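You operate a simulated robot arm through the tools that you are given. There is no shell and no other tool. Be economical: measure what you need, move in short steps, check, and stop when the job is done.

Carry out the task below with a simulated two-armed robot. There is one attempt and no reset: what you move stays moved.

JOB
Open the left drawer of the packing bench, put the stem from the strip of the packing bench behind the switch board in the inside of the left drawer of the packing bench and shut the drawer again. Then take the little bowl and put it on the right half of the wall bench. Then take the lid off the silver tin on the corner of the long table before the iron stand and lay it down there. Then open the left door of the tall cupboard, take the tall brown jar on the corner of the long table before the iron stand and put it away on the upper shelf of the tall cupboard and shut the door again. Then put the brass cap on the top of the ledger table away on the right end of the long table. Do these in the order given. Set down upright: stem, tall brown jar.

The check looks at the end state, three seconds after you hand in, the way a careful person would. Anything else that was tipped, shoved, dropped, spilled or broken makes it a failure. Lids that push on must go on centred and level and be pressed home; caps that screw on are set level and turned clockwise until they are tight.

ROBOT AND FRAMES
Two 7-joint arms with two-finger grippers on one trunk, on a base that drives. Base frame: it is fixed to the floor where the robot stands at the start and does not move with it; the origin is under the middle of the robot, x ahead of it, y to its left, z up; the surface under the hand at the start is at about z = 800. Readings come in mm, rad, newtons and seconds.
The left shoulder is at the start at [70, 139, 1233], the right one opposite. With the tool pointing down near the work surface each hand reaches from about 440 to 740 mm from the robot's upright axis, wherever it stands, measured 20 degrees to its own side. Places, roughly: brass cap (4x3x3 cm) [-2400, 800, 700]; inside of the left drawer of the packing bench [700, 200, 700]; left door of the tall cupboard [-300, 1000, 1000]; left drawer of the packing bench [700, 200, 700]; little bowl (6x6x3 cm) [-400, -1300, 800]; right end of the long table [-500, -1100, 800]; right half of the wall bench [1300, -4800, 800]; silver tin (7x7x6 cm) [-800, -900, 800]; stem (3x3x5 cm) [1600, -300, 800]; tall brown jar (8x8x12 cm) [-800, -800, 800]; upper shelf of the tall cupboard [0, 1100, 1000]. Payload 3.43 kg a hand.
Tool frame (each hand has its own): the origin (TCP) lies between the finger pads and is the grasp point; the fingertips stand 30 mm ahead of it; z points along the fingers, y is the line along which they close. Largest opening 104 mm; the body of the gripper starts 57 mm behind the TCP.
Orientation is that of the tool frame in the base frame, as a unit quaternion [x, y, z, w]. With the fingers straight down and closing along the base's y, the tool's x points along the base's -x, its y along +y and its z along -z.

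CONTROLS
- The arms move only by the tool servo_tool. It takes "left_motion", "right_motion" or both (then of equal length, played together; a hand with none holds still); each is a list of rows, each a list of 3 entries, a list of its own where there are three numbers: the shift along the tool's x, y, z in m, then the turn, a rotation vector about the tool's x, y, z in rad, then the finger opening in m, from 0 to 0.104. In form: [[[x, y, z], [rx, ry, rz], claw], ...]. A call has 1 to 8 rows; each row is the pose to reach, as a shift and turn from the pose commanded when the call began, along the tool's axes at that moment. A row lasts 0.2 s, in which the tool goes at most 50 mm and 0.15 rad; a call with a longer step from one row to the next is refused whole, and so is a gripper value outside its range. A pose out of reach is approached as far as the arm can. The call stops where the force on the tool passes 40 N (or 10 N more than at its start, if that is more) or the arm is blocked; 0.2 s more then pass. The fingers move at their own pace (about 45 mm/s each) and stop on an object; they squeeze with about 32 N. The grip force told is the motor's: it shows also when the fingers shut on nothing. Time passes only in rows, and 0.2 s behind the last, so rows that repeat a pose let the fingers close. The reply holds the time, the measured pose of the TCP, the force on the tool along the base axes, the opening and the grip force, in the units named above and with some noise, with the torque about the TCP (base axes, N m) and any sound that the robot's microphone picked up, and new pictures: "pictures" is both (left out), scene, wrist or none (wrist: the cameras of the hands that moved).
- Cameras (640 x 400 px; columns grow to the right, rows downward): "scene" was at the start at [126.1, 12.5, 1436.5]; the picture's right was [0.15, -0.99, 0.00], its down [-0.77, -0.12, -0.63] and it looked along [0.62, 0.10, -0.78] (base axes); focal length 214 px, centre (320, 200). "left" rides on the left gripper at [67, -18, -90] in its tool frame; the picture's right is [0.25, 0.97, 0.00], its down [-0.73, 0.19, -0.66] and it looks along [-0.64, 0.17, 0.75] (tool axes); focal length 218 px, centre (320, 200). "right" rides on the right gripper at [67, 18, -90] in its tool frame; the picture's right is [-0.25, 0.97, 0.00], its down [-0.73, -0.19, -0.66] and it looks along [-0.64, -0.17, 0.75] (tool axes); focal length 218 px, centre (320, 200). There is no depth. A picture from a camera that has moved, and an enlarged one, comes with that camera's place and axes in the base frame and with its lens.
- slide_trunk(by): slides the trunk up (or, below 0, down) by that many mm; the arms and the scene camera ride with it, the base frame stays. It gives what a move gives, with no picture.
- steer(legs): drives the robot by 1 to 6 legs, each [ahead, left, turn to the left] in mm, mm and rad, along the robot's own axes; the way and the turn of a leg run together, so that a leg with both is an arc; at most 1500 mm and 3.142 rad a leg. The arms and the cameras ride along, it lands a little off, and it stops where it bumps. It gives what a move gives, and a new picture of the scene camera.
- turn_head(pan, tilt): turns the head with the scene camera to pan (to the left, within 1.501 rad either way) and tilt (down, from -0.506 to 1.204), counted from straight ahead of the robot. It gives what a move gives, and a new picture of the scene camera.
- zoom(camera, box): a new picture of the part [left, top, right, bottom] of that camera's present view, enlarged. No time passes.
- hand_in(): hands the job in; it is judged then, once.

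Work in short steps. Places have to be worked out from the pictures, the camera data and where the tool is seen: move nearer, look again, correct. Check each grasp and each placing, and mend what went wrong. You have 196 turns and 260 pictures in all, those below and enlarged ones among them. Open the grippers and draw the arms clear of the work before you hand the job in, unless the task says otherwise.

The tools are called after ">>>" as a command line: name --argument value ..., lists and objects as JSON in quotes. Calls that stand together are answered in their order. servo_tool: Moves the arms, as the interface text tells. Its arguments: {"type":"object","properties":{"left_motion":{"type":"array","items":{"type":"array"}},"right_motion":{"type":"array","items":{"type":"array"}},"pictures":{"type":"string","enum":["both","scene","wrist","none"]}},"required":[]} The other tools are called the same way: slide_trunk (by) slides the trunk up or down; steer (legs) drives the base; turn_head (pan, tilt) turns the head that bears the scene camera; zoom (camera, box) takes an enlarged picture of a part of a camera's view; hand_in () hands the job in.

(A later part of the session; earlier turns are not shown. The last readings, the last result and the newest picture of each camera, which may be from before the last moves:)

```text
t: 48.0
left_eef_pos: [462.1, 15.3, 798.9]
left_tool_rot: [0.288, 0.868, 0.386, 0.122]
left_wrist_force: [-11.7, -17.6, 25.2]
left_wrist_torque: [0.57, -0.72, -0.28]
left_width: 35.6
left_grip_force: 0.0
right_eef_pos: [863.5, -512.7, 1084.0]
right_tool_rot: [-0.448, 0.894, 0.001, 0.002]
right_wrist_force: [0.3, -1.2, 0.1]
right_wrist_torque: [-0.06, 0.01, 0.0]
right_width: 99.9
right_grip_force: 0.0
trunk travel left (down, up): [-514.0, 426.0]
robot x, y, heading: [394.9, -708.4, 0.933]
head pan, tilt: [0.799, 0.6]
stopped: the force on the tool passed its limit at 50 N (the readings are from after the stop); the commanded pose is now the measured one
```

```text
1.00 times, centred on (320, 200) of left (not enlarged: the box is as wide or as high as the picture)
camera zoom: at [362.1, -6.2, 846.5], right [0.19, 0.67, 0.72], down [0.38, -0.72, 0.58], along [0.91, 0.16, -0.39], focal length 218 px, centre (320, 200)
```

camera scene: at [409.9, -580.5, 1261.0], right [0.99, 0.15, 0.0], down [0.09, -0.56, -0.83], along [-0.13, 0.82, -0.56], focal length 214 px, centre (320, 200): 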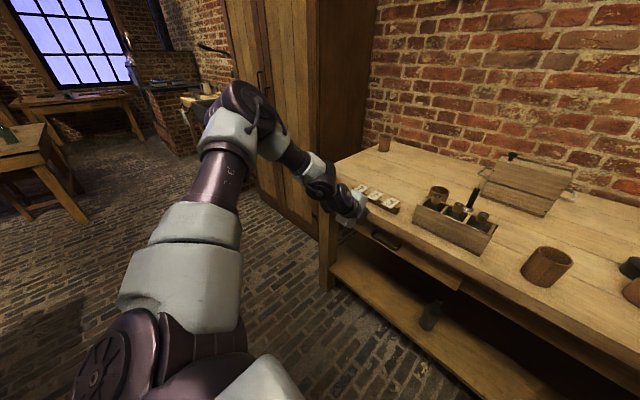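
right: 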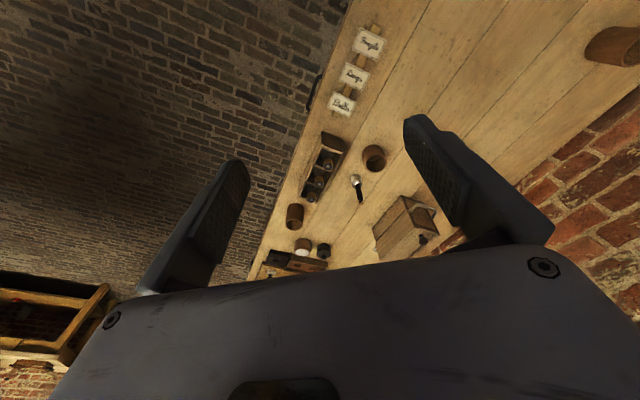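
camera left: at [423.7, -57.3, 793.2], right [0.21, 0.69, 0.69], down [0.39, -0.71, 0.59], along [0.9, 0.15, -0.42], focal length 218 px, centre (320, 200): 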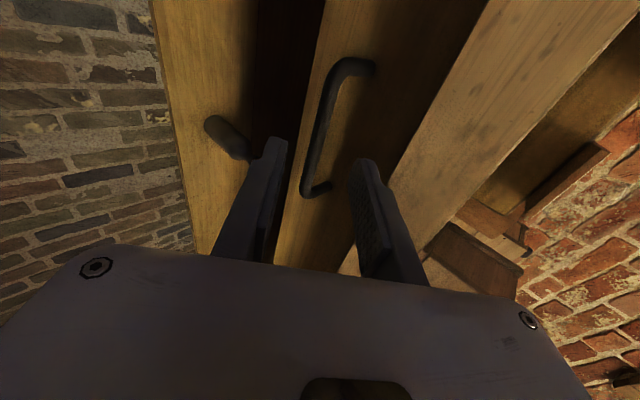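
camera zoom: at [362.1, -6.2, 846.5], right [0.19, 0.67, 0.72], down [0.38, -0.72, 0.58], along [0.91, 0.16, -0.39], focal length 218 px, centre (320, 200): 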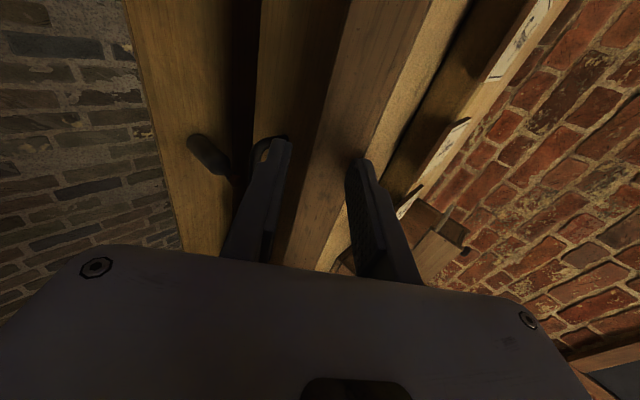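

Driving overshot a little and the upper finger rests on the bench edge. I back off along the tool axis right away.

>>> servo_tool --left_motion '[[[0, 0, -0.03], [0, 0, 0], 0.04], [[0, 0, -0.06], [0, 0, 0], 0.04]]' --pictures "none"

>>> servo_tool --left_motion '[[[-0.04, 0, 0], [0, 0, 0], 0.04], [[-0.075, 0, 0], [0, 0, 0], 0.04], [[-0.075, -0.015, 0.015], [0, 0, 0], 0.04], [[-0.075, -0.03, 0.03], [0, 0, 0], 0.04], [[-0.075, -0.045, 0.045], [0, 0, 0], 0.04], [[-0.075, -0.045, 0.045], [0, 0, 0], 0.04]]' --pictures "wrist"

```text
t: 48.6
left_eef_pos: [436.4, -17.6, 834.9]
left_tool_rot: [0.29, 0.87, 0.38, 0.121]
left_wrist_force: [0.0, 0.0, -0.4]
left_wrist_torque: [0.01, 0.02, -0.06]
left_width: 39.9
left_grip_force: 0.0
right_eef_pos: [863.8, -510.9, 1082.5]
right_tool_rot: [-0.448, 0.894, 0.001, 0.001]
right_wrist_force: [-0.6, 0.4, -0.1]
right_wrist_torque: [0.0, -0.01, -0.01]
right_width: 99.9
right_grip_force: 0.0
trunk travel left (down, up): [-514.0, 426.0]
robot x, y, heading: [394.6, -707.0, 0.927]
head pan, tilt: [0.799, 0.6]
```

```text
t: 50.0
left_eef_pos: [496.1, -59.1, 767.8]
left_tool_rot: [0.289, 0.87, 0.38, 0.12]
left_wrist_force: [0.7, -0.1, -0.1]
left_wrist_torque: [0.02, 0.03, -0.01]
left_width: 40.0
left_grip_force: 0.0
right_eef_pos: [864.5, -509.8, 1081.5]
right_tool_rot: [-0.447, 0.894, 0.0, 0.0]
right_wrist_force: [0.8, 0.5, -0.1]
right_wrist_torque: [0.01, -0.01, -0.01]
right_width: 99.7
right_grip_force: 0.0
trunk travel left (down, up): [-514.0, 426.0]
robot x, y, heading: [392.6, -707.4, 0.931]
head pan, tilt: [0.799, 0.6]
camera left: at [398.1, -80.8, 815.4], right [0.2, 0.68, 0.71], down [0.38, -0.72, 0.58], along [0.9, 0.16, -0.4], focal length 218 px, centre (320, 200)
```

left: 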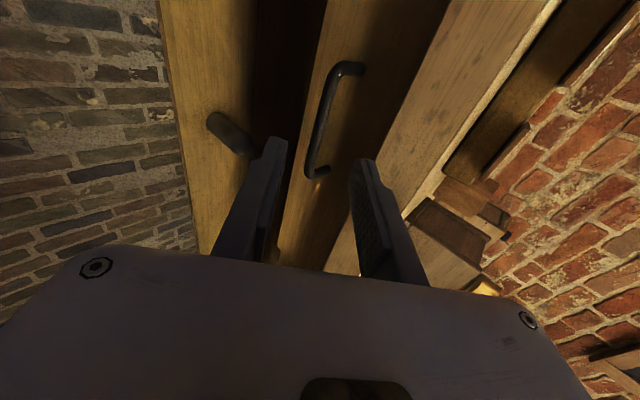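

The bar is lined up again, about 87 mm along the tool axis. I advance with the fingers at 40 mm.

>>> servo_tool --left_motion '[[[-0.001, 0.001, 0.03], [0, 0, 0], 0.04], [[-0.002, 0.002, 0.055], [0, 0, 0], 0.04], [[-0.002, 0.002, 0.07], [0, 0, 0], 0.04], [[-0.002, 0.002, 0.085], [0, 0, 0], 0.04], [[-0.002, 0.002, 0.085], [0, 0, 0], 0.04]]' --pictures "wrist"

```text
t: 51.2
left_eef_pos: [529.9, -12.2, 727.0]
left_tool_rot: [0.29, 0.87, 0.379, 0.12]
left_wrist_force: [-0.1, 0.4, 0.2]
left_wrist_torque: [0.01, 0.03, 0.02]
left_width: 40.0
left_grip_force: 0.2
left hand out of reach, approached as far as the arm can: row 4, 5
right_eef_pos: [865.8, -509.6, 1082.3]
right_tool_rot: [-0.447, 0.894, 0.0, -0.001]
right_wrist_force: [-1.1, 0.1, 0.6]
right_wrist_torque: [0.01, 0.03, 0.03]
right_width: 99.8
right_grip_force: 0.1
trunk travel left (down, up): [-514.0, 426.0]
robot x, y, heading: [394.6, -708.6, 0.932]
head pan, tilt: [0.799, 0.6]
camera left: at [431.2, -33.5, 773.9], right [0.2, 0.68, 0.71], down [0.38, -0.72, 0.58], along [0.9, 0.16, -0.4], focal length 218 px, centre (320, 200)
```

left: 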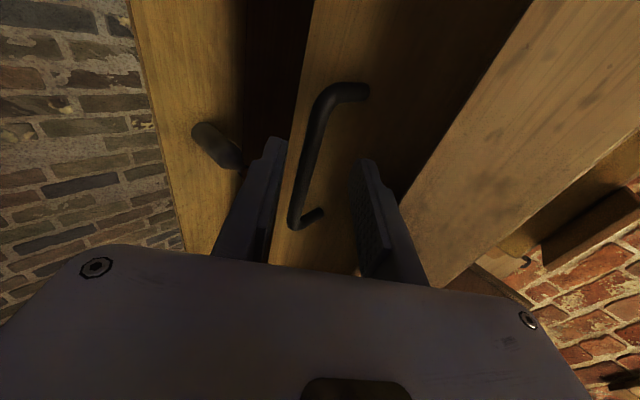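

The arm tops out with the bar right at the fingertips. Sliding the trunk down 18 mm puts the bar well between the pads.

>>> slide_trunk --by -18

>>> servo_tool --left_motion '[[[0, 0, 0], [0, 0, 0], 0.02], [[0, 0, 0], [0, 0, 0], 0.0], [[0, 0, 0], [0, 0, 0], 0.0], [[0, 0, 0], [0, 0, 0], 0.0]]' --pictures "wrist"

```text
t: 51.9
left_eef_pos: [530.1, -12.4, 707.0]
left_tool_rot: [0.29, 0.87, 0.379, 0.121]
left_wrist_force: [-0.4, 0.4, -0.3]
left_wrist_torque: [-0.03, -0.01, 0.0]
left_width: 39.9
left_grip_force: 0.0
right_eef_pos: [865.0, -509.5, 1064.4]
right_tool_rot: [-0.448, 0.894, 0.0, 0.0]
right_wrist_force: [-0.2, -0.4, -0.1]
right_wrist_torque: [0.0, 0.0, -0.05]
right_width: 100.0
right_grip_force: 0.1
trunk travel left (down, up): [-496.0, 444.0]
robot x, y, heading: [389.1, -709.1, 0.927]
head pan, tilt: [0.799, 0.6]
```

```text
t: 52.9
left_eef_pos: [529.9, -11.8, 710.5]
left_tool_rot: [0.289, 0.87, 0.381, 0.121]
left_wrist_force: [0.1, 3.8, 14.9]
left_wrist_torque: [0.21, 0.12, -0.33]
left_width: 9.7
left_grip_force: 43.2
right_eef_pos: [864.6, -510.8, 1064.0]
right_tool_rot: [-0.448, 0.894, 0.001, 0.0]
right_wrist_force: [-0.2, -0.2, 0.3]
right_wrist_torque: [0.02, 0.03, 0.02]
right_width: 100.2
right_grip_force: 0.1
trunk travel left (down, up): [-496.0, 444.0]
robot x, y, heading: [389.0, -708.1, 0.927]
head pan, tilt: [0.799, 0.6]
camera left: at [430.9, -33.8, 758.2], right [0.19, 0.67, 0.71], down [0.38, -0.72, 0.58], along [0.9, 0.16, -0.4], focal length 218 px, centre (320, 200)
```

left: 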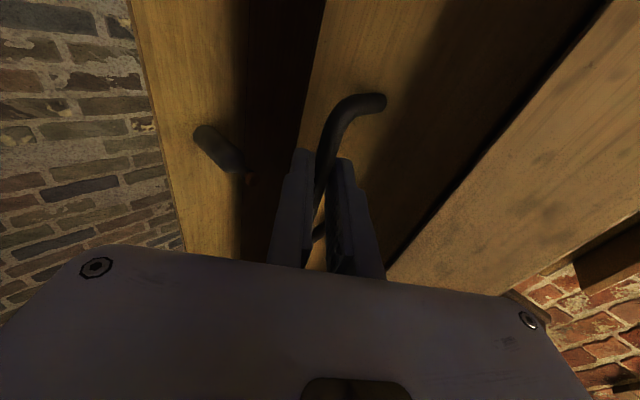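

The handle is gripped at 9.7 mm. I pull the drawer straight out by 200 mm along the bench normal.

>>> servo_tool --left_motion '[[[0, -0.02, -0.022], [0, 0, 0], 0.0], [[0, -0.041, -0.044], [0, 0, 0], 0.0], [[0, -0.0615, -0.066], [0, 0, 0], 0.0], [[0, -0.082, -0.088], [0, 0, 0], 0.0], [[0, -0.1025, -0.11], [0, 0, 0], 0.0], [[0, -0.123, -0.131], [0, 0, 0], 0.0], [[0, -0.1435, -0.153], [0, 0, 0], 0.0], [[0, -0.1435, -0.153], [0, 0, 0], 0.0]]' --pictures "scene"

```text
t: 53.8
left_eef_pos: [466.9, -96.7, 709.6]
left_tool_rot: [0.289, 0.868, 0.385, 0.123]
left_wrist_force: [-1.1, 0.1, 14.2]
left_wrist_torque: [0.42, 0.51, -0.2]
left_width: 9.5
left_grip_force: 43.5
right_eef_pos: [865.0, -508.7, 1062.9]
right_tool_rot: [-0.448, 0.894, 0.0, 0.001]
right_wrist_force: [0.0, -0.1, -0.5]
right_wrist_torque: [-0.04, -0.02, -0.03]
right_width: 99.9
right_grip_force: 0.0
trunk travel left (down, up): [-496.0, 444.0]
robot x, y, heading: [390.9, -708.7, 0.926]
head pan, tilt: [0.799, 0.6]
stopped in row 4 (left hand): the force on the tool passed its limit at 41 N (the readings are from after the stop); the commanded pose is now the measured one
camera scene: at [409.0, -582.0, 1229.1], right [0.99, 0.16, 0.0], down [0.09, -0.56, -0.83], along [-0.13, 0.82, -0.56], focal length 214 px, centre (320, 200)
```

scene: 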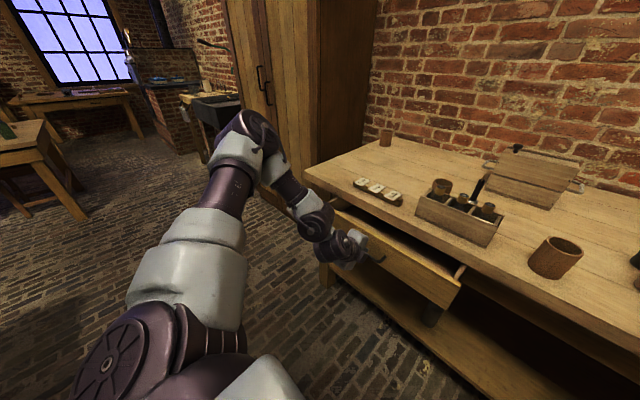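

The drawer has come out about 106 mm. I continue pulling more slowly.

>>> servo_tool --left_motion '[[[0, -0.01, -0.011], [0, 0, 0], 0.0], [[0, -0.02, -0.022], [0, 0, 0], 0.0], [[0, -0.031, -0.033], [0, 0, 0], 0.0], [[0, -0.041, -0.044], [0, 0, 0], 0.0], [[0, -0.051, -0.055], [0, 0, 0], 0.0], [[0, -0.061, -0.066], [0, 0, 0], 0.0], [[0, -0.072, -0.077], [0, 0, 0], 0.0], [[0, -0.082, -0.088], [0, 0, 0], 0.0]]' --pictures "scene"

```text
t: 55.4
left_eef_pos: [408.6, -174.1, 711.1]
left_tool_rot: [0.287, 0.868, 0.386, 0.124]
left_wrist_force: [-1.7, 0.4, 16.9]
left_wrist_torque: [0.31, 0.18, -0.6]
left_width: 9.8
left_grip_force: 43.5
right_eef_pos: [865.5, -510.0, 1062.4]
right_tool_rot: [-0.447, 0.894, 0.0, 0.0]
right_wrist_force: [-1.3, 0.0, -0.2]
right_wrist_torque: [-0.02, 0.01, 0.0]
right_width: 99.8
right_grip_force: 0.0
trunk travel left (down, up): [-496.0, 444.0]
robot x, y, heading: [389.2, -709.3, 0.929]
head pan, tilt: [0.799, 0.6]
stopped in row 7 (left hand): the force on the tool passed its limit at 42 N (the readings are from after the stop); the commanded pose is now the measured one
camera scene: at [409.4, -581.7, 1229.1], right [0.99, 0.16, 0.0], down [0.09, -0.56, -0.83], along [-0.13, 0.82, -0.56], focal length 214 px, centre (320, 200)
```

scene: 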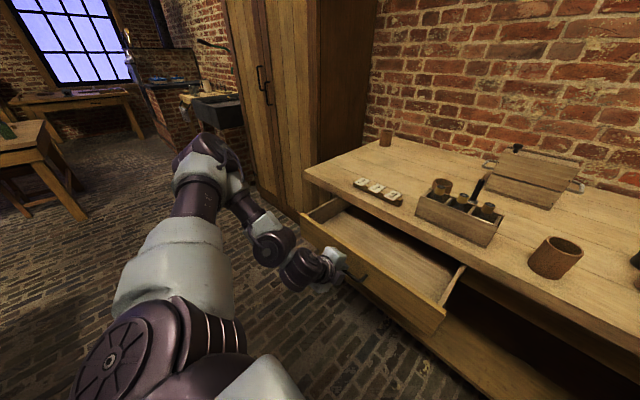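

The drawer is open about 200 mm, which is enough. I release the handle and lift the left hand back and clear.

>>> servo_tool --left_motion '[[[0, 0, 0], [0, 0, 0], 0.04], [[0, 0, 0], [0, 0, 0], 0.05], [[0, 0, -0.03], [0, 0, 0], 0.05], [[0, 0, -0.07], [0, 0, 0], 0.05], [[0, 0, -0.11], [0, 0, 0], 0.05], [[0, 0.03, -0.14], [0, 0, 0], 0.05], [[0, 0.06, -0.17], [0, 0, 0], 0.05], [[0, 0.09, -0.2], [0, 0, 0], 0.05]]' --pictures "none"

>>> turn_head --pan 0.3 --tilt 0.8

>>> turn_head --pan -0.8 --tilt 0.6

```text
t: 57.2
left_eef_pos: [352.6, -155.3, 935.0]
left_tool_rot: [0.287, 0.869, 0.384, 0.124]
left_wrist_force: [1.0, -1.3, 0.2]
left_wrist_torque: [0.06, 0.07, 0.06]
left_width: 50.0
left_grip_force: 0.1
left hand out of reach, approached as far as the arm can: row 3, 4, 5, 6, 7, 8
right_eef_pos: [866.8, -514.2, 1064.7]
right_tool_rot: [-0.447, 0.895, 0.003, 0.0]
right_wrist_force: [-0.4, -0.6, -0.5]
right_wrist_torque: [0.08, 0.02, 0.01]
right_width: 100.2
right_grip_force: 0.1
trunk travel left (down, up): [-496.0, 444.0]
robot x, y, heading: [389.8, -707.5, 0.927]
head pan, tilt: [0.799, 0.6]
```

```text
t: 58.1
left_eef_pos: [351.5, -150.2, 932.8]
left_tool_rot: [0.288, 0.869, 0.383, 0.124]
left_wrist_force: [0.2, -1.4, 0.3]
left_wrist_torque: [0.02, -0.02, -0.01]
left_width: 50.1
left_grip_force: 0.0
right_eef_pos: [864.2, -509.2, 1064.3]
right_tool_rot: [-0.447, 0.894, 0.001, 0.0]
right_wrist_force: [-0.8, 0.0, 0.8]
right_wrist_torque: [0.04, 0.0, -0.01]
right_width: 100.2
right_grip_force: 0.0
trunk travel left (down, up): [-496.0, 444.0]
robot x, y, heading: [392.4, -709.5, 0.927]
head pan, tilt: [0.3, 0.799]
camera scene: at [450.2, -592.0, 1212.5], right [0.94, -0.33, 0.0], down [-0.24, -0.68, -0.7], along [0.23, 0.66, -0.72], focal length 214 px, centre (320, 200)
```

scene: 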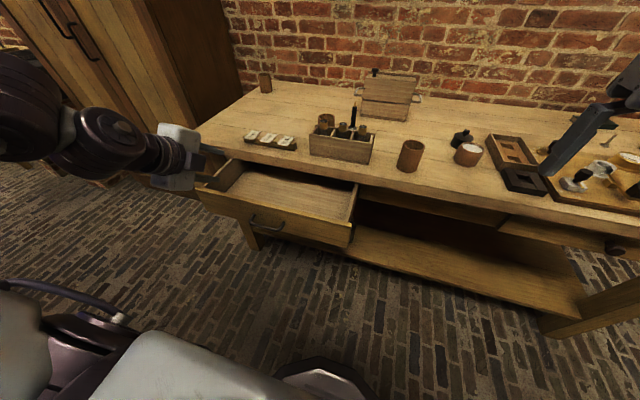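

```text
t: 59.4
left_eef_pos: [351.2, -150.0, 930.9]
left_tool_rot: [0.288, 0.869, 0.382, 0.124]
left_wrist_force: [0.2, 0.1, 0.0]
left_wrist_torque: [0.03, -0.01, -0.02]
left_width: 50.2
left_grip_force: 0.1
right_eef_pos: [864.5, -508.7, 1063.9]
right_tool_rot: [-0.448, 0.894, 0.001, 0.0]
right_wrist_force: [0.3, -0.5, 0.1]
right_wrist_torque: [-0.03, -0.01, 0.0]
right_width: 100.1
right_grip_force: 0.0
trunk travel left (down, up): [-496.0, 444.0]
robot x, y, heading: [389.4, -711.0, 0.932]
head pan, tilt: [-0.799, 0.6]
camera scene: at [510.7, -656.1, 1229.3], right [0.13, -0.99, 0.0], down [-0.56, -0.07, -0.82], along [0.82, 0.11, -0.57], focal length 214 px, centre (320, 200)
```

scene: 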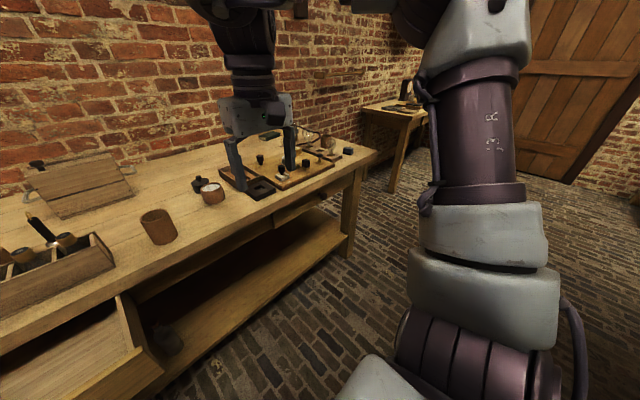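

The drawer is open and clear. For the stem I raise the trunk, then drive right along the bench and closer to it.

>>> slide_trunk --by 120

>>> steer --legs '[[0, -620, 0], [270, 0, 0]]'

>>> turn_head --pan -0.3 --tilt 0.8

```text
t: 60.9
left_eef_pos: [351.6, -150.1, 1053.2]
left_tool_rot: [0.288, 0.869, 0.384, 0.124]
left_wrist_force: [0.5, -0.3, 0.1]
left_wrist_torque: [-0.01, 0.01, -0.01]
left_width: 50.0
left_grip_force: 0.0
right_eef_pos: [865.4, -508.7, 1183.1]
right_tool_rot: [-0.447, 0.894, 0.0, 0.0]
right_wrist_force: [-0.7, -0.6, -0.2]
right_wrist_torque: [0.03, 0.0, 0.01]
right_width: 100.1
right_grip_force: 0.0
trunk travel left (down, up): [-616.0, 324.0]
robot x, y, heading: [393.2, -709.5, 0.926]
head pan, tilt: [-0.799, 0.6]
```

```text
t: 65.9
left_eef_pos: [1004.5, -303.0, 1052.8]
left_tool_rot: [0.288, 0.869, 0.385, 0.123]
left_wrist_force: [0.2, 0.3, -0.8]
left_wrist_torque: [0.0, -0.01, -0.01]
left_width: 49.9
left_grip_force: 0.0
right_eef_pos: [1517.1, -661.2, 1182.8]
right_tool_rot: [-0.448, 0.894, 0.0, 0.002]
right_wrist_force: [-0.5, -0.1, 0.3]
right_wrist_torque: [0.0, 0.02, 0.02]
right_width: 99.8
right_grip_force: 0.0
trunk travel left (down, up): [-616.0, 324.0]
robot x, y, heading: [1043.6, -858.8, 0.926]
head pan, tilt: [-0.799, 0.6]
camera scene: at [1163.4, -808.7, 1349.4], right [0.13, -0.99, 0.0], down [-0.56, -0.07, -0.83], along [0.82, 0.11, -0.56], focal length 214 px, centre (320, 200)
```

scene: 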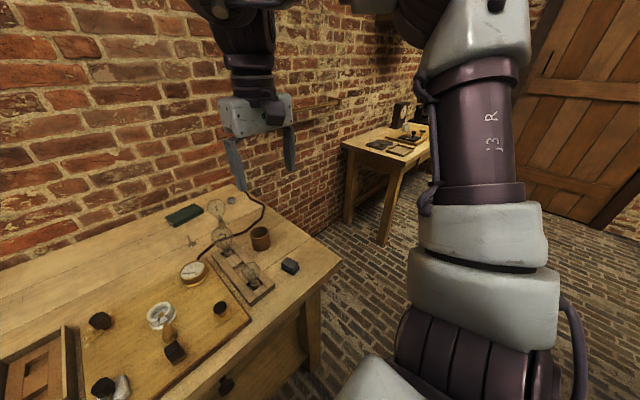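

```text
t: 66.8
left_eef_pos: [1004.5, -301.2, 1052.9]
left_tool_rot: [0.289, 0.869, 0.383, 0.123]
left_wrist_force: [0.4, -1.0, 0.2]
left_wrist_torque: [-0.02, -0.02, 0.02]
left_width: 50.3
left_grip_force: 0.0
right_eef_pos: [1517.7, -661.8, 1183.2]
right_tool_rot: [-0.447, 0.894, 0.0, 0.001]
right_wrist_force: [0.5, 0.4, -0.2]
right_wrist_torque: [0.01, 0.0, 0.01]
right_width: 100.1
right_grip_force: 0.1
trunk travel left (down, up): [-616.0, 324.0]
robot x, y, heading: [1046.0, -860.4, 0.923]
head pan, tilt: [-0.3, 0.799]
camera scene: at [1141.5, -772.4, 1332.5], right [0.59, -0.81, 0.0], down [-0.58, -0.42, -0.7], along [0.57, 0.41, -0.72], focal length 214 px, centre (320, 200)
```

scene: 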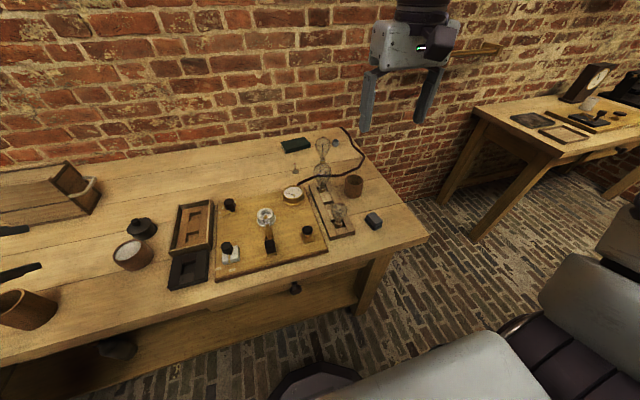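

I take a close-up of the stem.

>>> zoom --camera "scene" --box '[250, 120, 378, 200]'

```text
5.00 times, centred on (314, 160) of scene
camera zoom: at [1141.5, -772.4, 1332.5], right [0.59, -0.81, 0.0], down [-0.58, -0.42, -0.7], along [0.57, 0.41, -0.72], focal length 1072 px, centre (350, 400)
```

zoom: 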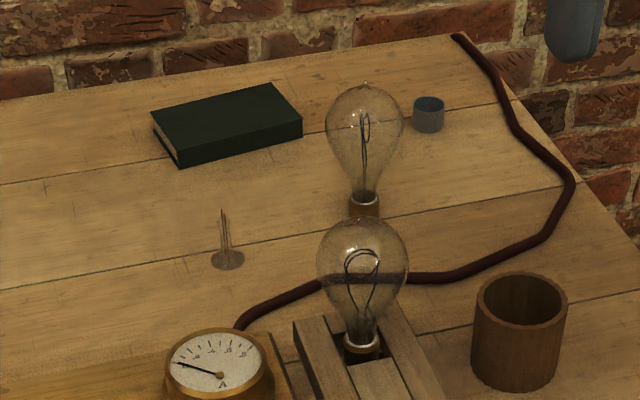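

The stem stands at about [1635,-297], a thin tube on a flared foot. I drive 75 mm closer, then move the right hand forward over it, tilted slightly forward, and stay high.

>>> steer --legs '[[75, 0, 0]]'

>>> servo_tool --right_motion '[[[-0.04, 0.015, 0.03], [0, -0.05, 0], 0.06], [[-0.08, 0.03, 0.06], [0, -0.1, 0], 0.06], [[-0.12, 0.045, 0.09], [0, -0.15, 0], 0.06], [[-0.155, 0.06, 0.12], [0, -0.2, 0], 0.06], [[-0.19, 0.075, 0.14], [0, -0.25, 0], 0.06], [[-0.22, 0.09, 0.16], [0, -0.3, 0], 0.06], [[-0.25, 0.11, 0.18], [0, -0.3, 0], 0.06], [[-0.25, 0.126, 0.2], [0, -0.3, 0], 0.06]]' --pictures "both"

```text
t: 67.9
left_eef_pos: [1046.1, -244.6, 1052.6]
left_tool_rot: [0.288, 0.868, 0.384, 0.124]
left_wrist_force: [0.1, 0.2, -0.1]
left_wrist_torque: [0.02, 0.02, 0.05]
left_width: 49.9
left_grip_force: 0.1
right_eef_pos: [1560.9, -603.3, 1186.3]
right_tool_rot: [-0.448, 0.894, 0.001, 0.001]
right_wrist_force: [-0.2, -0.2, 0.3]
right_wrist_torque: [0.0, 0.02, -0.01]
right_width: 100.1
right_grip_force: 0.0
trunk travel left (down, up): [-616.0, 324.0]
robot x, y, heading: [1090.0, -802.8, 0.925]
head pan, tilt: [-0.3, 0.799]
camera scene: at [1184.4, -714.4, 1332.7], right [0.59, -0.81, 0.0], down [-0.58, -0.42, -0.7], along [0.56, 0.41, -0.72], focal length 214 px, centre (320, 200)
```

scene: 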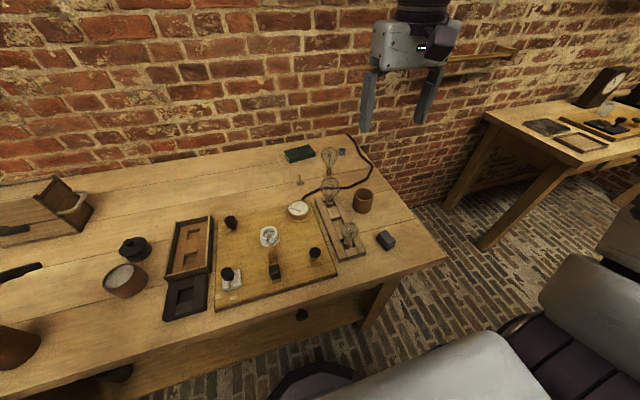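

```text
refused: row 1 steps farther than a row can; nothing moved
```

The step was slightly too long, so I repeat it evenly spaced.

>>> servo_tool --right_motion '[[[-0.031, 0.016, 0.025], [0, -0.04, 0], 0.06], [[-0.062, 0.032, 0.05], [0, -0.08, 0], 0.06], [[-0.093, 0.047, 0.075], [0, -0.12, 0], 0.06], [[-0.124, 0.063, 0.1], [0, -0.16, 0], 0.06], [[-0.155, 0.079, 0.125], [0, -0.2, 0], 0.06], [[-0.186, 0.095, 0.15], [0, -0.24, 0], 0.06], [[-0.217, 0.11, 0.175], [0, -0.28, 0], 0.06], [[-0.248, 0.126, 0.2], [0, -0.3, 0], 0.06]]' --pictures "wrist"

```text
t: 69.7
left_eef_pos: [1047.9, -240.5, 1050.8]
left_tool_rot: [0.288, 0.869, 0.382, 0.124]
left_wrist_force: [-0.4, 0.4, -0.6]
left_wrist_torque: [-0.01, -0.03, -0.03]
left_width: 49.9
left_grip_force: 0.1
right_eef_pos: [1612.6, -327.1, 984.4]
right_tool_rot: [-0.443, 0.884, 0.067, 0.133]
right_wrist_force: [-0.7, 0.4, 0.6]
right_wrist_torque: [-0.03, 0.01, -0.01]
right_width: 60.0
right_grip_force: 0.1
trunk travel left (down, up): [-616.0, 324.0]
robot x, y, heading: [1090.6, -803.8, 0.924]
head pan, tilt: [-0.3, 0.799]
camera right: at [1542.9, -389.1, 1050.6], right [-0.63, 0.77, 0.07], down [0.45, 0.29, 0.84], along [0.63, 0.56, -0.53], focal length 218 px, centre (320, 200)
```

right: 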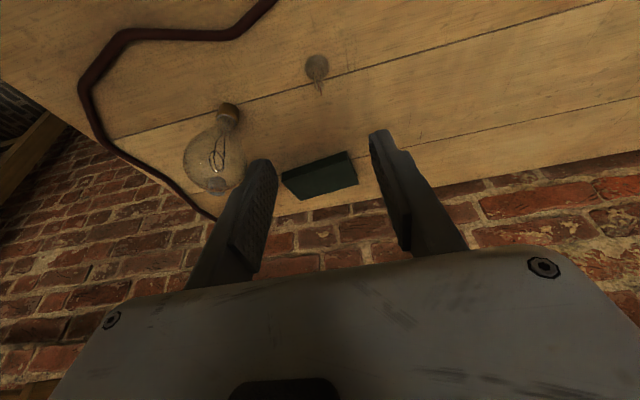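

The stem foot is at [1630,-301] with its tip near z 850, so the hand only needs a small shift. I descend to z 880 first.

>>> servo_tool --right_motion '[[[0.0, 0.001, 0.04], [0, 0, 0], 0.05], [[0.001, 0.002, 0.08], [0, 0, 0], 0.045], [[0.001, 0.002, 0.1], [0, 0, 0], 0.045], [[0.001, 0.002, 0.108], [0, 0, 0], 0.045]]' --pictures "wrist"

```text
t: 70.7
left_eef_pos: [1048.3, -242.6, 1051.2]
left_tool_rot: [0.288, 0.869, 0.383, 0.124]
left_wrist_force: [-0.4, -0.4, 0.4]
left_wrist_torque: [0.0, 0.03, -0.02]
left_width: 49.8
left_grip_force: 0.1
right_eef_pos: [1629.5, -301.4, 880.8]
right_tool_rot: [-0.443, 0.884, 0.067, 0.134]
right_wrist_force: [-0.8, 0.6, -0.3]
right_wrist_torque: [-0.03, 0.02, 0.02]
right_width: 45.1
right_grip_force: 0.1
trunk travel left (down, up): [-616.0, 324.0]
robot x, y, heading: [1087.6, -800.3, 0.926]
head pan, tilt: [-0.3, 0.799]
camera right: at [1559.8, -363.5, 946.0], right [-0.63, 0.77, 0.07], down [0.45, 0.29, 0.84], along [0.63, 0.57, -0.53], focal length 218 px, centre (320, 200)
```

right: 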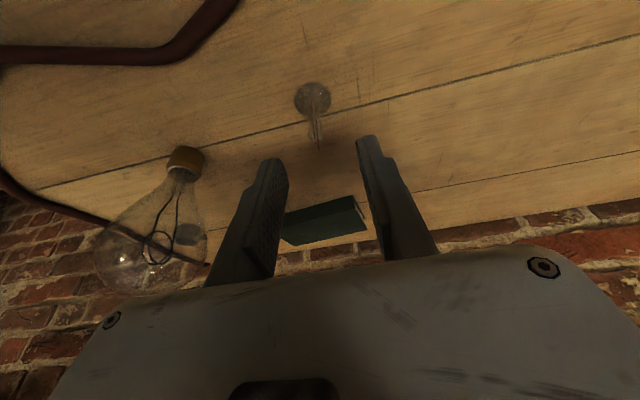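

It's aligned. I descend straight down 40 mm and close gently.

>>> servo_tool --right_motion '[[[0.006, 0, 0.02], [0, 0, 0], 0.045], [[0.012, 0, 0.039], [0, 0, 0], 0.045], [[0.012, 0, 0.039], [0, 0, 0], 0.02], [[0.012, 0, 0.039], [0, 0, 0], 0.0], [[0.012, 0, 0.039], [0, 0, 0], 0.0], [[0.012, 0, 0.039], [0, 0, 0], 0.0]]' --pictures "wrist"

```text
t: 72.1
left_eef_pos: [1047.8, -243.7, 1052.3]
left_tool_rot: [0.288, 0.869, 0.384, 0.123]
left_wrist_force: [0.3, 0.7, -0.1]
left_wrist_torque: [-0.01, 0.03, -0.01]
left_width: 50.3
left_grip_force: 0.0
right_eef_pos: [1628.6, -299.1, 841.1]
right_tool_rot: [-0.443, 0.884, 0.067, 0.133]
right_wrist_force: [-0.9, -0.5, -0.2]
right_wrist_torque: [-0.01, -0.01, 0.0]
right_width: 6.3
right_grip_force: 31.8
trunk travel left (down, up): [-616.0, 324.0]
robot x, y, heading: [1088.9, -802.8, 0.93]
head pan, tilt: [-0.3, 0.799]
camera right: at [1560.2, -362.0, 906.4], right [-0.63, 0.77, 0.07], down [0.45, 0.29, 0.84], along [0.63, 0.57, -0.53], focal length 218 px, centre (320, 200)
```

right: 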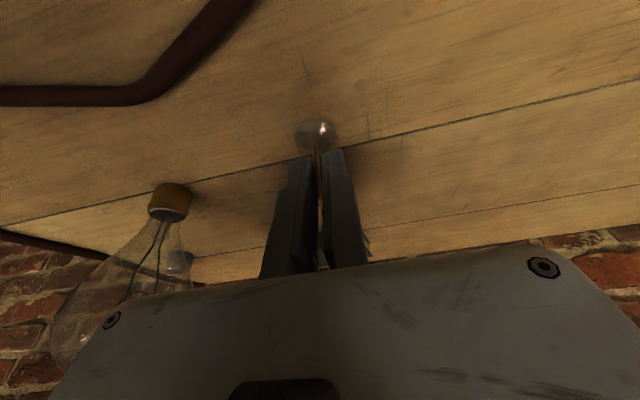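

The stem is gripped at 6.3 mm. I lift it straight up and then draw it back.

>>> servo_tool --right_motion '[[[-0.006, 0, -0.019], [0, 0, 0], 0.0], [[-0.015, 0, -0.048], [0, 0, 0], 0.0], [[-0.027, 0, -0.086], [0, 0, 0], 0.0], [[-0.038, 0, -0.124], [0, 0, 0], 0.0], [[-0.05, 0, -0.162], [0, 0, 0], 0.0], [[-0.059, 0, -0.191], [0, 0, 0], 0.0]]' --pictures "wrist"

>>> servo_tool --right_motion '[[[0.038, 0, -0.012], [0, 0, 0], 0.0], [[0.076, 0, -0.024], [0, 0, 0], 0.0], [[0.114, 0, -0.036], [0, 0, 0], 0.0], [[0.152, 0, -0.048], [0, 0, 0], 0.0], [[0.19, 0, -0.06], [0, 0, 0], 0.0], [[0.228, 0, -0.072], [0, 0, 0], 0.0]]' --pictures "none"

>>> steer --legs '[[-370, 0, 0], [0, 850, 0]]'

>>> turn_head --pan 0.1 --tilt 0.8

```text
t: 73.5
left_eef_pos: [1047.9, -243.4, 1051.9]
left_tool_rot: [0.287, 0.869, 0.383, 0.123]
left_wrist_force: [0.0, 0.1, -1.0]
left_wrist_torque: [0.02, -0.02, 0.02]
left_width: 49.8
left_grip_force: 0.2
right_eef_pos: [1627.5, -302.6, 1040.1]
right_tool_rot: [-0.442, 0.884, 0.066, 0.134]
right_wrist_force: [0.0, 0.4, -0.4]
right_wrist_torque: [-0.02, 0.04, -0.03]
right_width: 6.3
right_grip_force: 32.1
trunk travel left (down, up): [-616.0, 324.0]
robot x, y, heading: [1088.8, -803.1, 0.93]
head pan, tilt: [-0.3, 0.799]
camera right: at [1556.9, -364.3, 1106.3], right [-0.63, 0.77, 0.07], down [0.45, 0.29, 0.84], along [0.63, 0.57, -0.53], focal length 218 px, centre (320, 200)
```

right: 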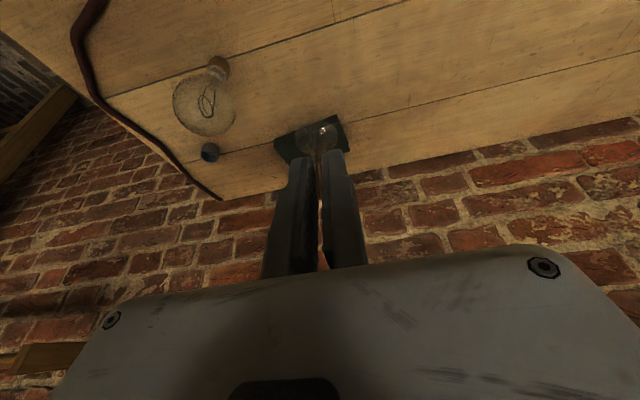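

```text
t: 74.9
left_eef_pos: [1048.3, -243.3, 1051.8]
left_tool_rot: [0.288, 0.869, 0.383, 0.123]
left_wrist_force: [0.4, -0.3, -0.2]
left_wrist_torque: [0.02, 0.0, -0.03]
left_width: 49.7
left_grip_force: 0.1
right_eef_pos: [1607.5, -310.3, 1042.6]
right_tool_rot: [-0.443, 0.884, 0.067, 0.133]
right_wrist_force: [0.0, 0.2, -0.1]
right_wrist_torque: [0.0, 0.0, 0.0]
right_width: 6.3
right_grip_force: 32.2
right hand out of reach, approached as far as the arm can: row 1, 2, 3, 4, 5, 6
trunk travel left (down, up): [-616.0, 324.0]
robot x, y, heading: [1088.7, -803.1, 0.93]
head pan, tilt: [-0.3, 0.799]
```

```text
t: 81.4
left_eef_pos: [154.6, -37.1, 1051.8]
left_tool_rot: [0.295, 0.866, 0.382, 0.127]
left_wrist_force: [0.1, 0.0, 0.0]
left_wrist_torque: [0.02, 0.05, 0.03]
left_width: 50.0
left_grip_force: 0.1
right_eef_pos: [713.0, -112.7, 1041.8]
right_tool_rot: [-0.434, 0.889, 0.066, 0.135]
right_wrist_force: [0.1, -0.1, 0.3]
right_wrist_torque: [0.01, -0.04, -0.01]
right_width: 6.1
right_grip_force: 32.2
trunk travel left (down, up): [-616.0, 324.0]
robot x, y, heading: [183.6, -595.2, 0.913]
head pan, tilt: [-0.3, 0.799]
camera scene: at [283.0, -509.0, 1332.4], right [0.57, -0.82, 0.0], down [-0.59, -0.41, -0.7], along [0.57, 0.4, -0.72], focal length 214 px, centre (320, 200)
```

scene: 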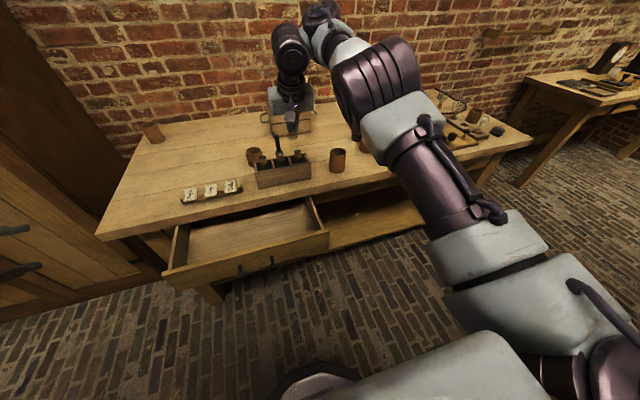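

```text
t: 82.3
left_eef_pos: [153.7, -35.7, 1051.9]
left_tool_rot: [0.296, 0.866, 0.382, 0.126]
left_wrist_force: [0.3, 0.3, 0.2]
left_wrist_torque: [0.0, -0.01, 0.01]
left_width: 50.1
left_grip_force: 0.1
right_eef_pos: [711.9, -112.6, 1043.1]
right_tool_rot: [-0.435, 0.888, 0.065, 0.134]
right_wrist_force: [0.0, 0.1, -0.1]
right_wrist_torque: [0.03, -0.03, 0.01]
right_width: 6.0
right_grip_force: 31.8
trunk travel left (down, up): [-616.0, 324.0]
robot x, y, heading: [183.6, -596.5, 0.908]
head pan, tilt: [0.099, 0.799]
camera scene: at [259.8, -487.0, 1332.4], right [0.85, -0.53, 0.0], down [-0.38, -0.61, -0.7], along [0.37, 0.59, -0.72], focal length 214 px, centre (320, 200)
```

scene: 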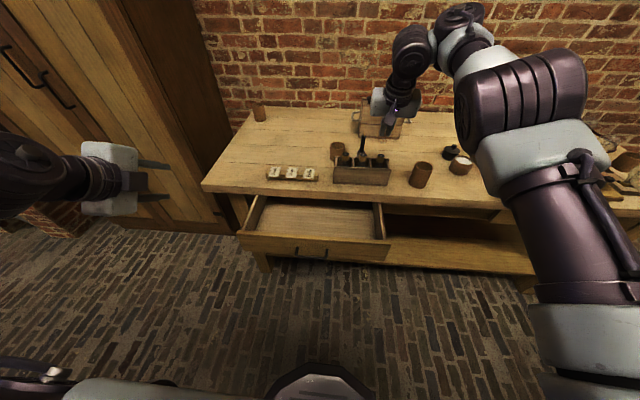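

The stem is held firmly and the drawer is right ahead, its open space around [503,-67]. I move the right hand over it, still high.

>>> servo_tool --right_motion '[[[0.022, 0.032, 0.018], [0, 0, 0], 0.0], [[0.043, 0.064, 0.036], [0, 0, 0], 0.0], [[0.065, 0.096, 0.055], [0, 0, 0], 0.0], [[0.086, 0.128, 0.073], [0, 0, 0], 0.0], [[0.108, 0.16, 0.091], [0, 0, 0], 0.0], [[0.13, 0.193, 0.11], [0, 0, 0], 0.0], [[0.13, 0.193, 0.11], [0, 0, 0], 0.0]]' --pictures "both"

```text
t: 83.9
left_eef_pos: [157.0, -38.3, 1052.0]
left_tool_rot: [0.296, 0.866, 0.383, 0.126]
left_wrist_force: [0.3, 0.0, 0.6]
left_wrist_torque: [-0.01, -0.02, -0.01]
left_width: 50.1
left_grip_force: 0.0
right_eef_pos: [552.3, -65.7, 897.7]
right_tool_rot: [-0.434, 0.889, 0.065, 0.133]
right_wrist_force: [0.8, -0.5, -0.6]
right_wrist_torque: [0.01, 0.03, 0.0]
right_width: 6.3
right_grip_force: 32.5
right hand out of reach, approached as far as the arm can: row 1, 2, 3, 4, 5, 6, 7
trunk travel left (down, up): [-616.0, 324.0]
robot x, y, heading: [185.6, -595.8, 0.91]
head pan, tilt: [0.099, 0.799]
camera scene: at [262.2, -488.0, 1332.4], right [0.85, -0.53, 0.0], down [-0.38, -0.61, -0.7], along [0.37, 0.59, -0.72], focal length 214 px, centre (320, 200)
camera right: at [482.2, -126.9, 964.5], right [-0.61, 0.79, 0.07], down [0.46, 0.28, 0.84], along [0.64, 0.55, -0.53], focal length 218 px, centre (320, 200)
```

scene: 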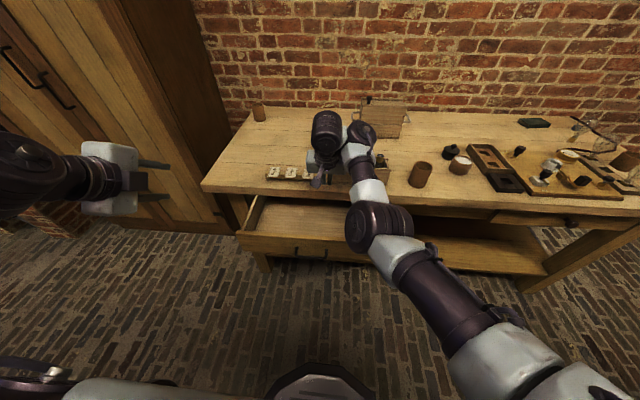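
right: 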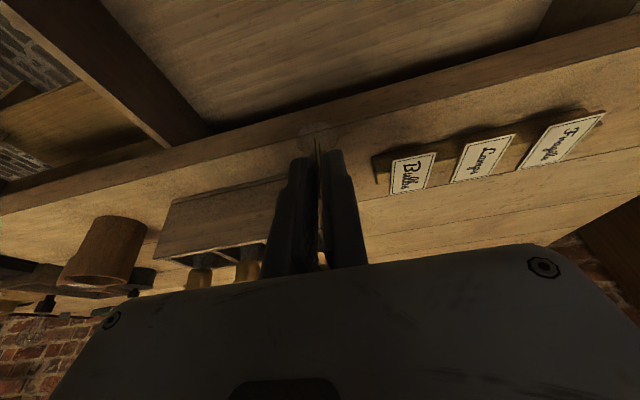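

The hand is almost over the drawer. I finish the horizontal move with the base, slightly back and left.

>>> steer --legs '[[-36, 36, 0.0]]'

>>> zoom --camera "right" --box '[0, 0, 640, 400]'

```text
t: 84.8
left_eef_pos: [107.1, -42.4, 1051.6]
left_tool_rot: [0.296, 0.867, 0.381, 0.127]
left_wrist_force: [-0.6, -0.5, -0.3]
left_wrist_torque: [-0.03, 0.0, 0.02]
left_width: 50.0
left_grip_force: 0.1
right_eef_pos: [502.3, -70.1, 899.2]
right_tool_rot: [-0.434, 0.889, 0.065, 0.133]
right_wrist_force: [0.5, 0.2, 0.4]
right_wrist_torque: [0.02, 0.02, 0.0]
right_width: 6.1
right_grip_force: 32.5
trunk travel left (down, up): [-616.0, 324.0]
robot x, y, heading: [132.0, -599.3, 0.908]
head pan, tilt: [0.099, 0.799]
camera scene: at [211.7, -492.2, 1332.3], right [0.85, -0.53, 0.0], down [-0.38, -0.61, -0.7], along [0.37, 0.59, -0.72], focal length 214 px, centre (320, 200)
```

scene: 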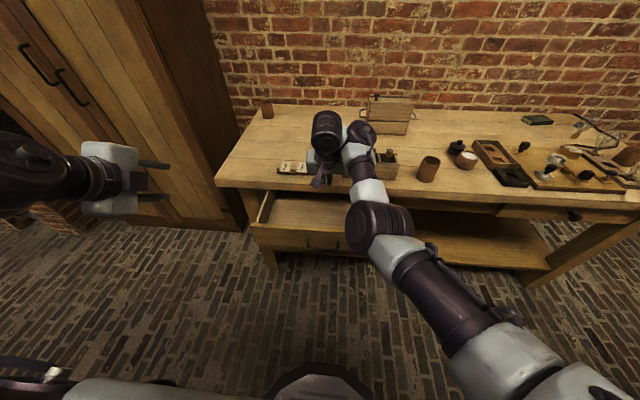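

```text
1.00 times, centred on (320, 200) of right (not enlarged: the box is as wide or as high as the picture)
camera zoom: at [431.8, -131.5, 964.3], right [-0.61, 0.79, 0.07], down [0.46, 0.28, 0.84], along [0.64, 0.55, -0.53], focal length 218 px, centre (320, 200)
```

zoom: 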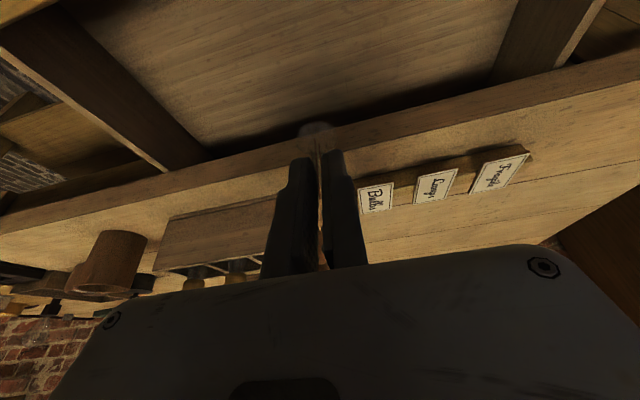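

It's over the drawer opening. I lower it with the trunk by 110 mm and look.

>>> slide_trunk --by -110

>>> zoom --camera "right" --box '[0, 0, 640, 400]'

>>> zoom --camera "scene" --box '[220, 100, 420, 260]'

```text
t: 86.2
left_eef_pos: [105.8, -42.3, 941.3]
left_tool_rot: [0.297, 0.866, 0.383, 0.127]
left_wrist_force: [0.0, -0.7, 0.6]
left_wrist_torque: [-0.02, -0.02, -0.02]
left_width: 50.1
left_grip_force: 0.2
right_eef_pos: [500.9, -69.1, 788.3]
right_tool_rot: [-0.434, 0.888, 0.066, 0.134]
right_wrist_force: [0.2, 0.0, 1.4]
right_wrist_torque: [0.0, 0.03, 0.01]
right_width: 6.0
right_grip_force: 32.2
trunk travel left (down, up): [-506.0, 434.0]
robot x, y, heading: [134.2, -601.7, 0.91]
head pan, tilt: [0.099, 0.799]
```

```text
1.00 times, centred on (320, 200) of right (not enlarged: the box is as wide or as high as the picture)
camera zoom: at [430.6, -131.7, 855.0], right [-0.61, 0.79, 0.07], down [0.46, 0.28, 0.84], along [0.64, 0.55, -0.53], focal length 218 px, centre (320, 200)
```

zoom: 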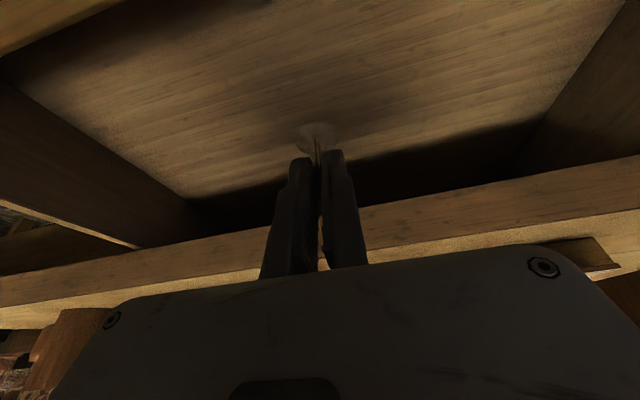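

```text
2.50 times, centred on (320, 180) of scene
camera zoom: at [209.9, -492.6, 1222.5], right [0.85, -0.53, 0.0], down [-0.38, -0.61, -0.7], along [0.37, 0.59, -0.72], focal length 536 px, centre (320, 250)
```

zoom: 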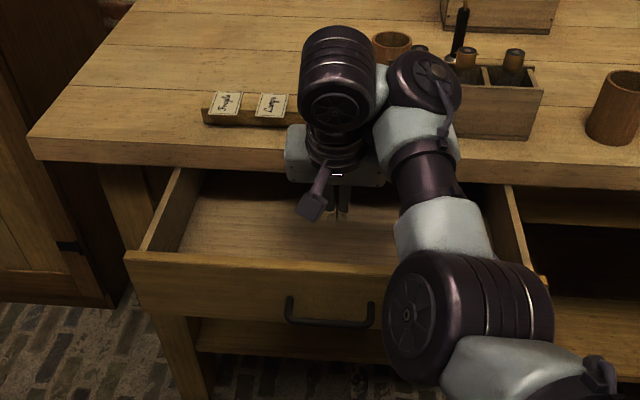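

The stem is inside the drawer outline. I lower it another 55 mm, then feel for the floor in small steps.

>>> slide_trunk --by -55

>>> zoom --camera "right" --box '[160, 40, 480, 240]'

```text
t: 87.2
left_eef_pos: [105.1, -41.7, 887.2]
left_tool_rot: [0.296, 0.866, 0.382, 0.126]
left_wrist_force: [-0.6, 0.9, -0.4]
left_wrist_torque: [0.0, -0.01, 0.03]
left_width: 49.8
left_grip_force: 0.0
right_eef_pos: [501.7, -70.8, 735.3]
right_tool_rot: [-0.434, 0.888, 0.065, 0.135]
right_wrist_force: [-0.4, 0.5, -0.1]
right_wrist_torque: [0.02, 0.01, 0.04]
right_width: 6.2
right_grip_force: 31.6
trunk travel left (down, up): [-451.0, 489.0]
robot x, y, heading: [132.8, -603.3, 0.914]
head pan, tilt: [0.099, 0.799]
```

```text
2.00 times, centred on (320, 140) of right
camera zoom: at [430.5, -131.8, 800.0], right [-0.61, 0.79, 0.07], down [0.46, 0.28, 0.84], along [0.64, 0.55, -0.53], focal length 436 px, centre (320, 320)
```

zoom: 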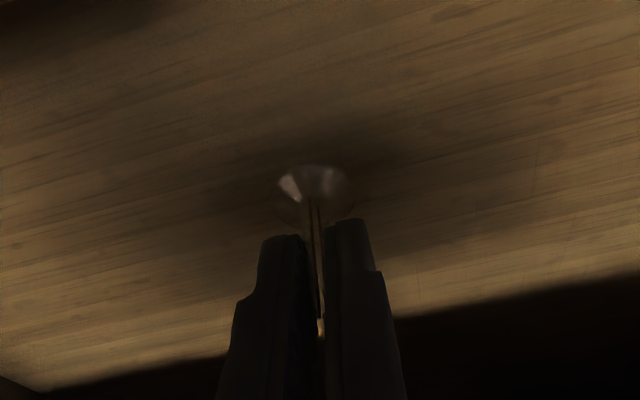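

I step down by arm in 2 mm increments.

>>> servo_tool --right_motion '[[[0.001, 0, 0.003], [0, 0, 0], 0.0], [[0.0018, 0, 0.006], [0, 0, 0], 0.0], [[0.0027, 0, 0.009], [0, 0, 0], 0.0], [[0.0036, 0, 0.012], [0, 0, 0], 0.0]]' --pictures "none"

>>> servo_tool --right_motion '[[[0.0006, 0, 0.002], [0, 0, 0], 0.0], [[0.0012, 0, 0.004], [0, 0, 0], 0.0]]' --pictures "wrist"

```text
t: 88.2
left_eef_pos: [105.6, -42.5, 886.6]
left_tool_rot: [0.295, 0.867, 0.382, 0.127]
left_wrist_force: [-0.3, 0.2, 0.6]
left_wrist_torque: [-0.03, -0.02, 0.0]
left_width: 49.9
left_grip_force: 0.0
right_eef_pos: [499.9, -70.2, 721.0]
right_tool_rot: [-0.434, 0.889, 0.066, 0.134]
right_wrist_force: [-0.1, 0.7, 0.4]
right_wrist_torque: [0.02, 0.03, -0.02]
right_width: 5.8
right_grip_force: 32.3
trunk travel left (down, up): [-451.0, 489.0]
robot x, y, heading: [137.0, -604.0, 0.909]
head pan, tilt: [0.099, 0.799]
```

```text
t: 88.8
left_eef_pos: [103.9, -40.8, 887.5]
left_tool_rot: [0.296, 0.866, 0.383, 0.126]
left_wrist_force: [0.4, 0.2, 0.6]
left_wrist_torque: [-0.03, 0.01, -0.01]
left_width: 49.8
left_grip_force: 0.1
right_eef_pos: [501.4, -70.3, 716.2]
right_tool_rot: [-0.435, 0.888, 0.065, 0.133]
right_wrist_force: [0.2, 0.2, -0.5]
right_wrist_torque: [0.02, 0.02, 0.01]
right_width: 6.0
right_grip_force: 31.8
trunk travel left (down, up): [-451.0, 489.0]
robot x, y, heading: [135.4, -605.1, 0.908]
head pan, tilt: [0.099, 0.799]
camera right: at [431.8, -131.2, 782.2], right [-0.61, 0.79, 0.07], down [0.46, 0.28, 0.84], along [0.64, 0.55, -0.53], focal length 218 px, centre (320, 200)
```

right: 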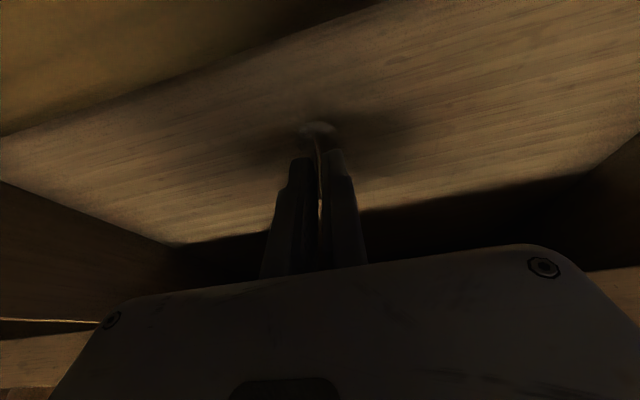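

There is no contact yet. I continue in small steps.

>>> servo_tool --right_motion '[[[0.0006, 0, 0.002], [0, 0, 0], 0.0], [[0.0012, 0, 0.004], [0, 0, 0], 0.0], [[0.0018, 0, 0.006], [0, 0, 0], 0.0]]' --pictures "none"

>>> servo_tool --right_motion '[[[0.0006, 0, 0.002], [0, 0, 0], 0.0], [[0.0012, 0, 0.004], [0, 0, 0], 0.0]]' --pictures "wrist"

```text
t: 89.6
left_eef_pos: [104.9, -41.7, 887.3]
left_tool_rot: [0.296, 0.866, 0.383, 0.127]
left_wrist_force: [0.7, 0.4, 1.0]
left_wrist_torque: [0.03, 0.05, -0.02]
left_width: 50.2
left_grip_force: 0.1
right_eef_pos: [500.2, -69.1, 711.3]
right_tool_rot: [-0.434, 0.888, 0.065, 0.134]
right_wrist_force: [-0.6, 0.5, 1.8]
right_wrist_torque: [-0.01, 0.05, 0.04]
right_width: 6.1
right_grip_force: 32.3
trunk travel left (down, up): [-451.0, 489.0]
robot x, y, heading: [135.2, -599.9, 0.908]
head pan, tilt: [0.099, 0.799]
```

```text
t: 90.2
left_eef_pos: [103.2, -44.1, 888.9]
left_tool_rot: [0.296, 0.866, 0.383, 0.127]
left_wrist_force: [0.1, 0.5, 0.1]
left_wrist_torque: [-0.01, -0.02, -0.01]
left_width: 50.0
left_grip_force: 0.1
right_eef_pos: [499.9, -71.1, 710.7]
right_tool_rot: [-0.434, 0.888, 0.067, 0.137]
right_wrist_force: [-0.5, 2.4, 22.5]
right_wrist_torque: [0.07, -0.03, -0.04]
right_width: 5.9
right_grip_force: 31.5
trunk travel left (down, up): [-451.0, 489.0]
robot x, y, heading: [136.6, -603.6, 0.912]
head pan, tilt: [0.099, 0.799]
camera right: at [429.7, -132.8, 776.0], right [-0.62, 0.78, 0.08], down [0.46, 0.27, 0.85], along [0.64, 0.56, -0.53], focal length 218 px, centre (320, 200)
```

right: 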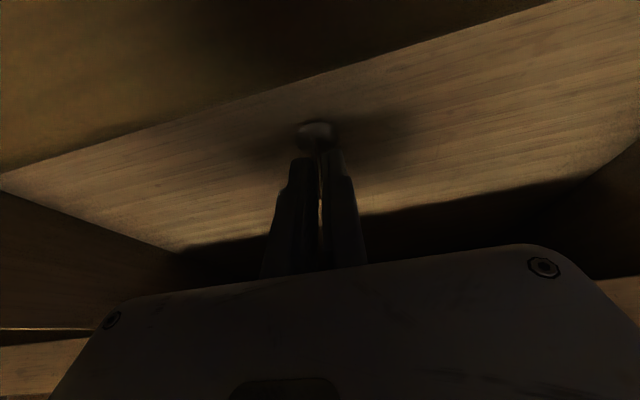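

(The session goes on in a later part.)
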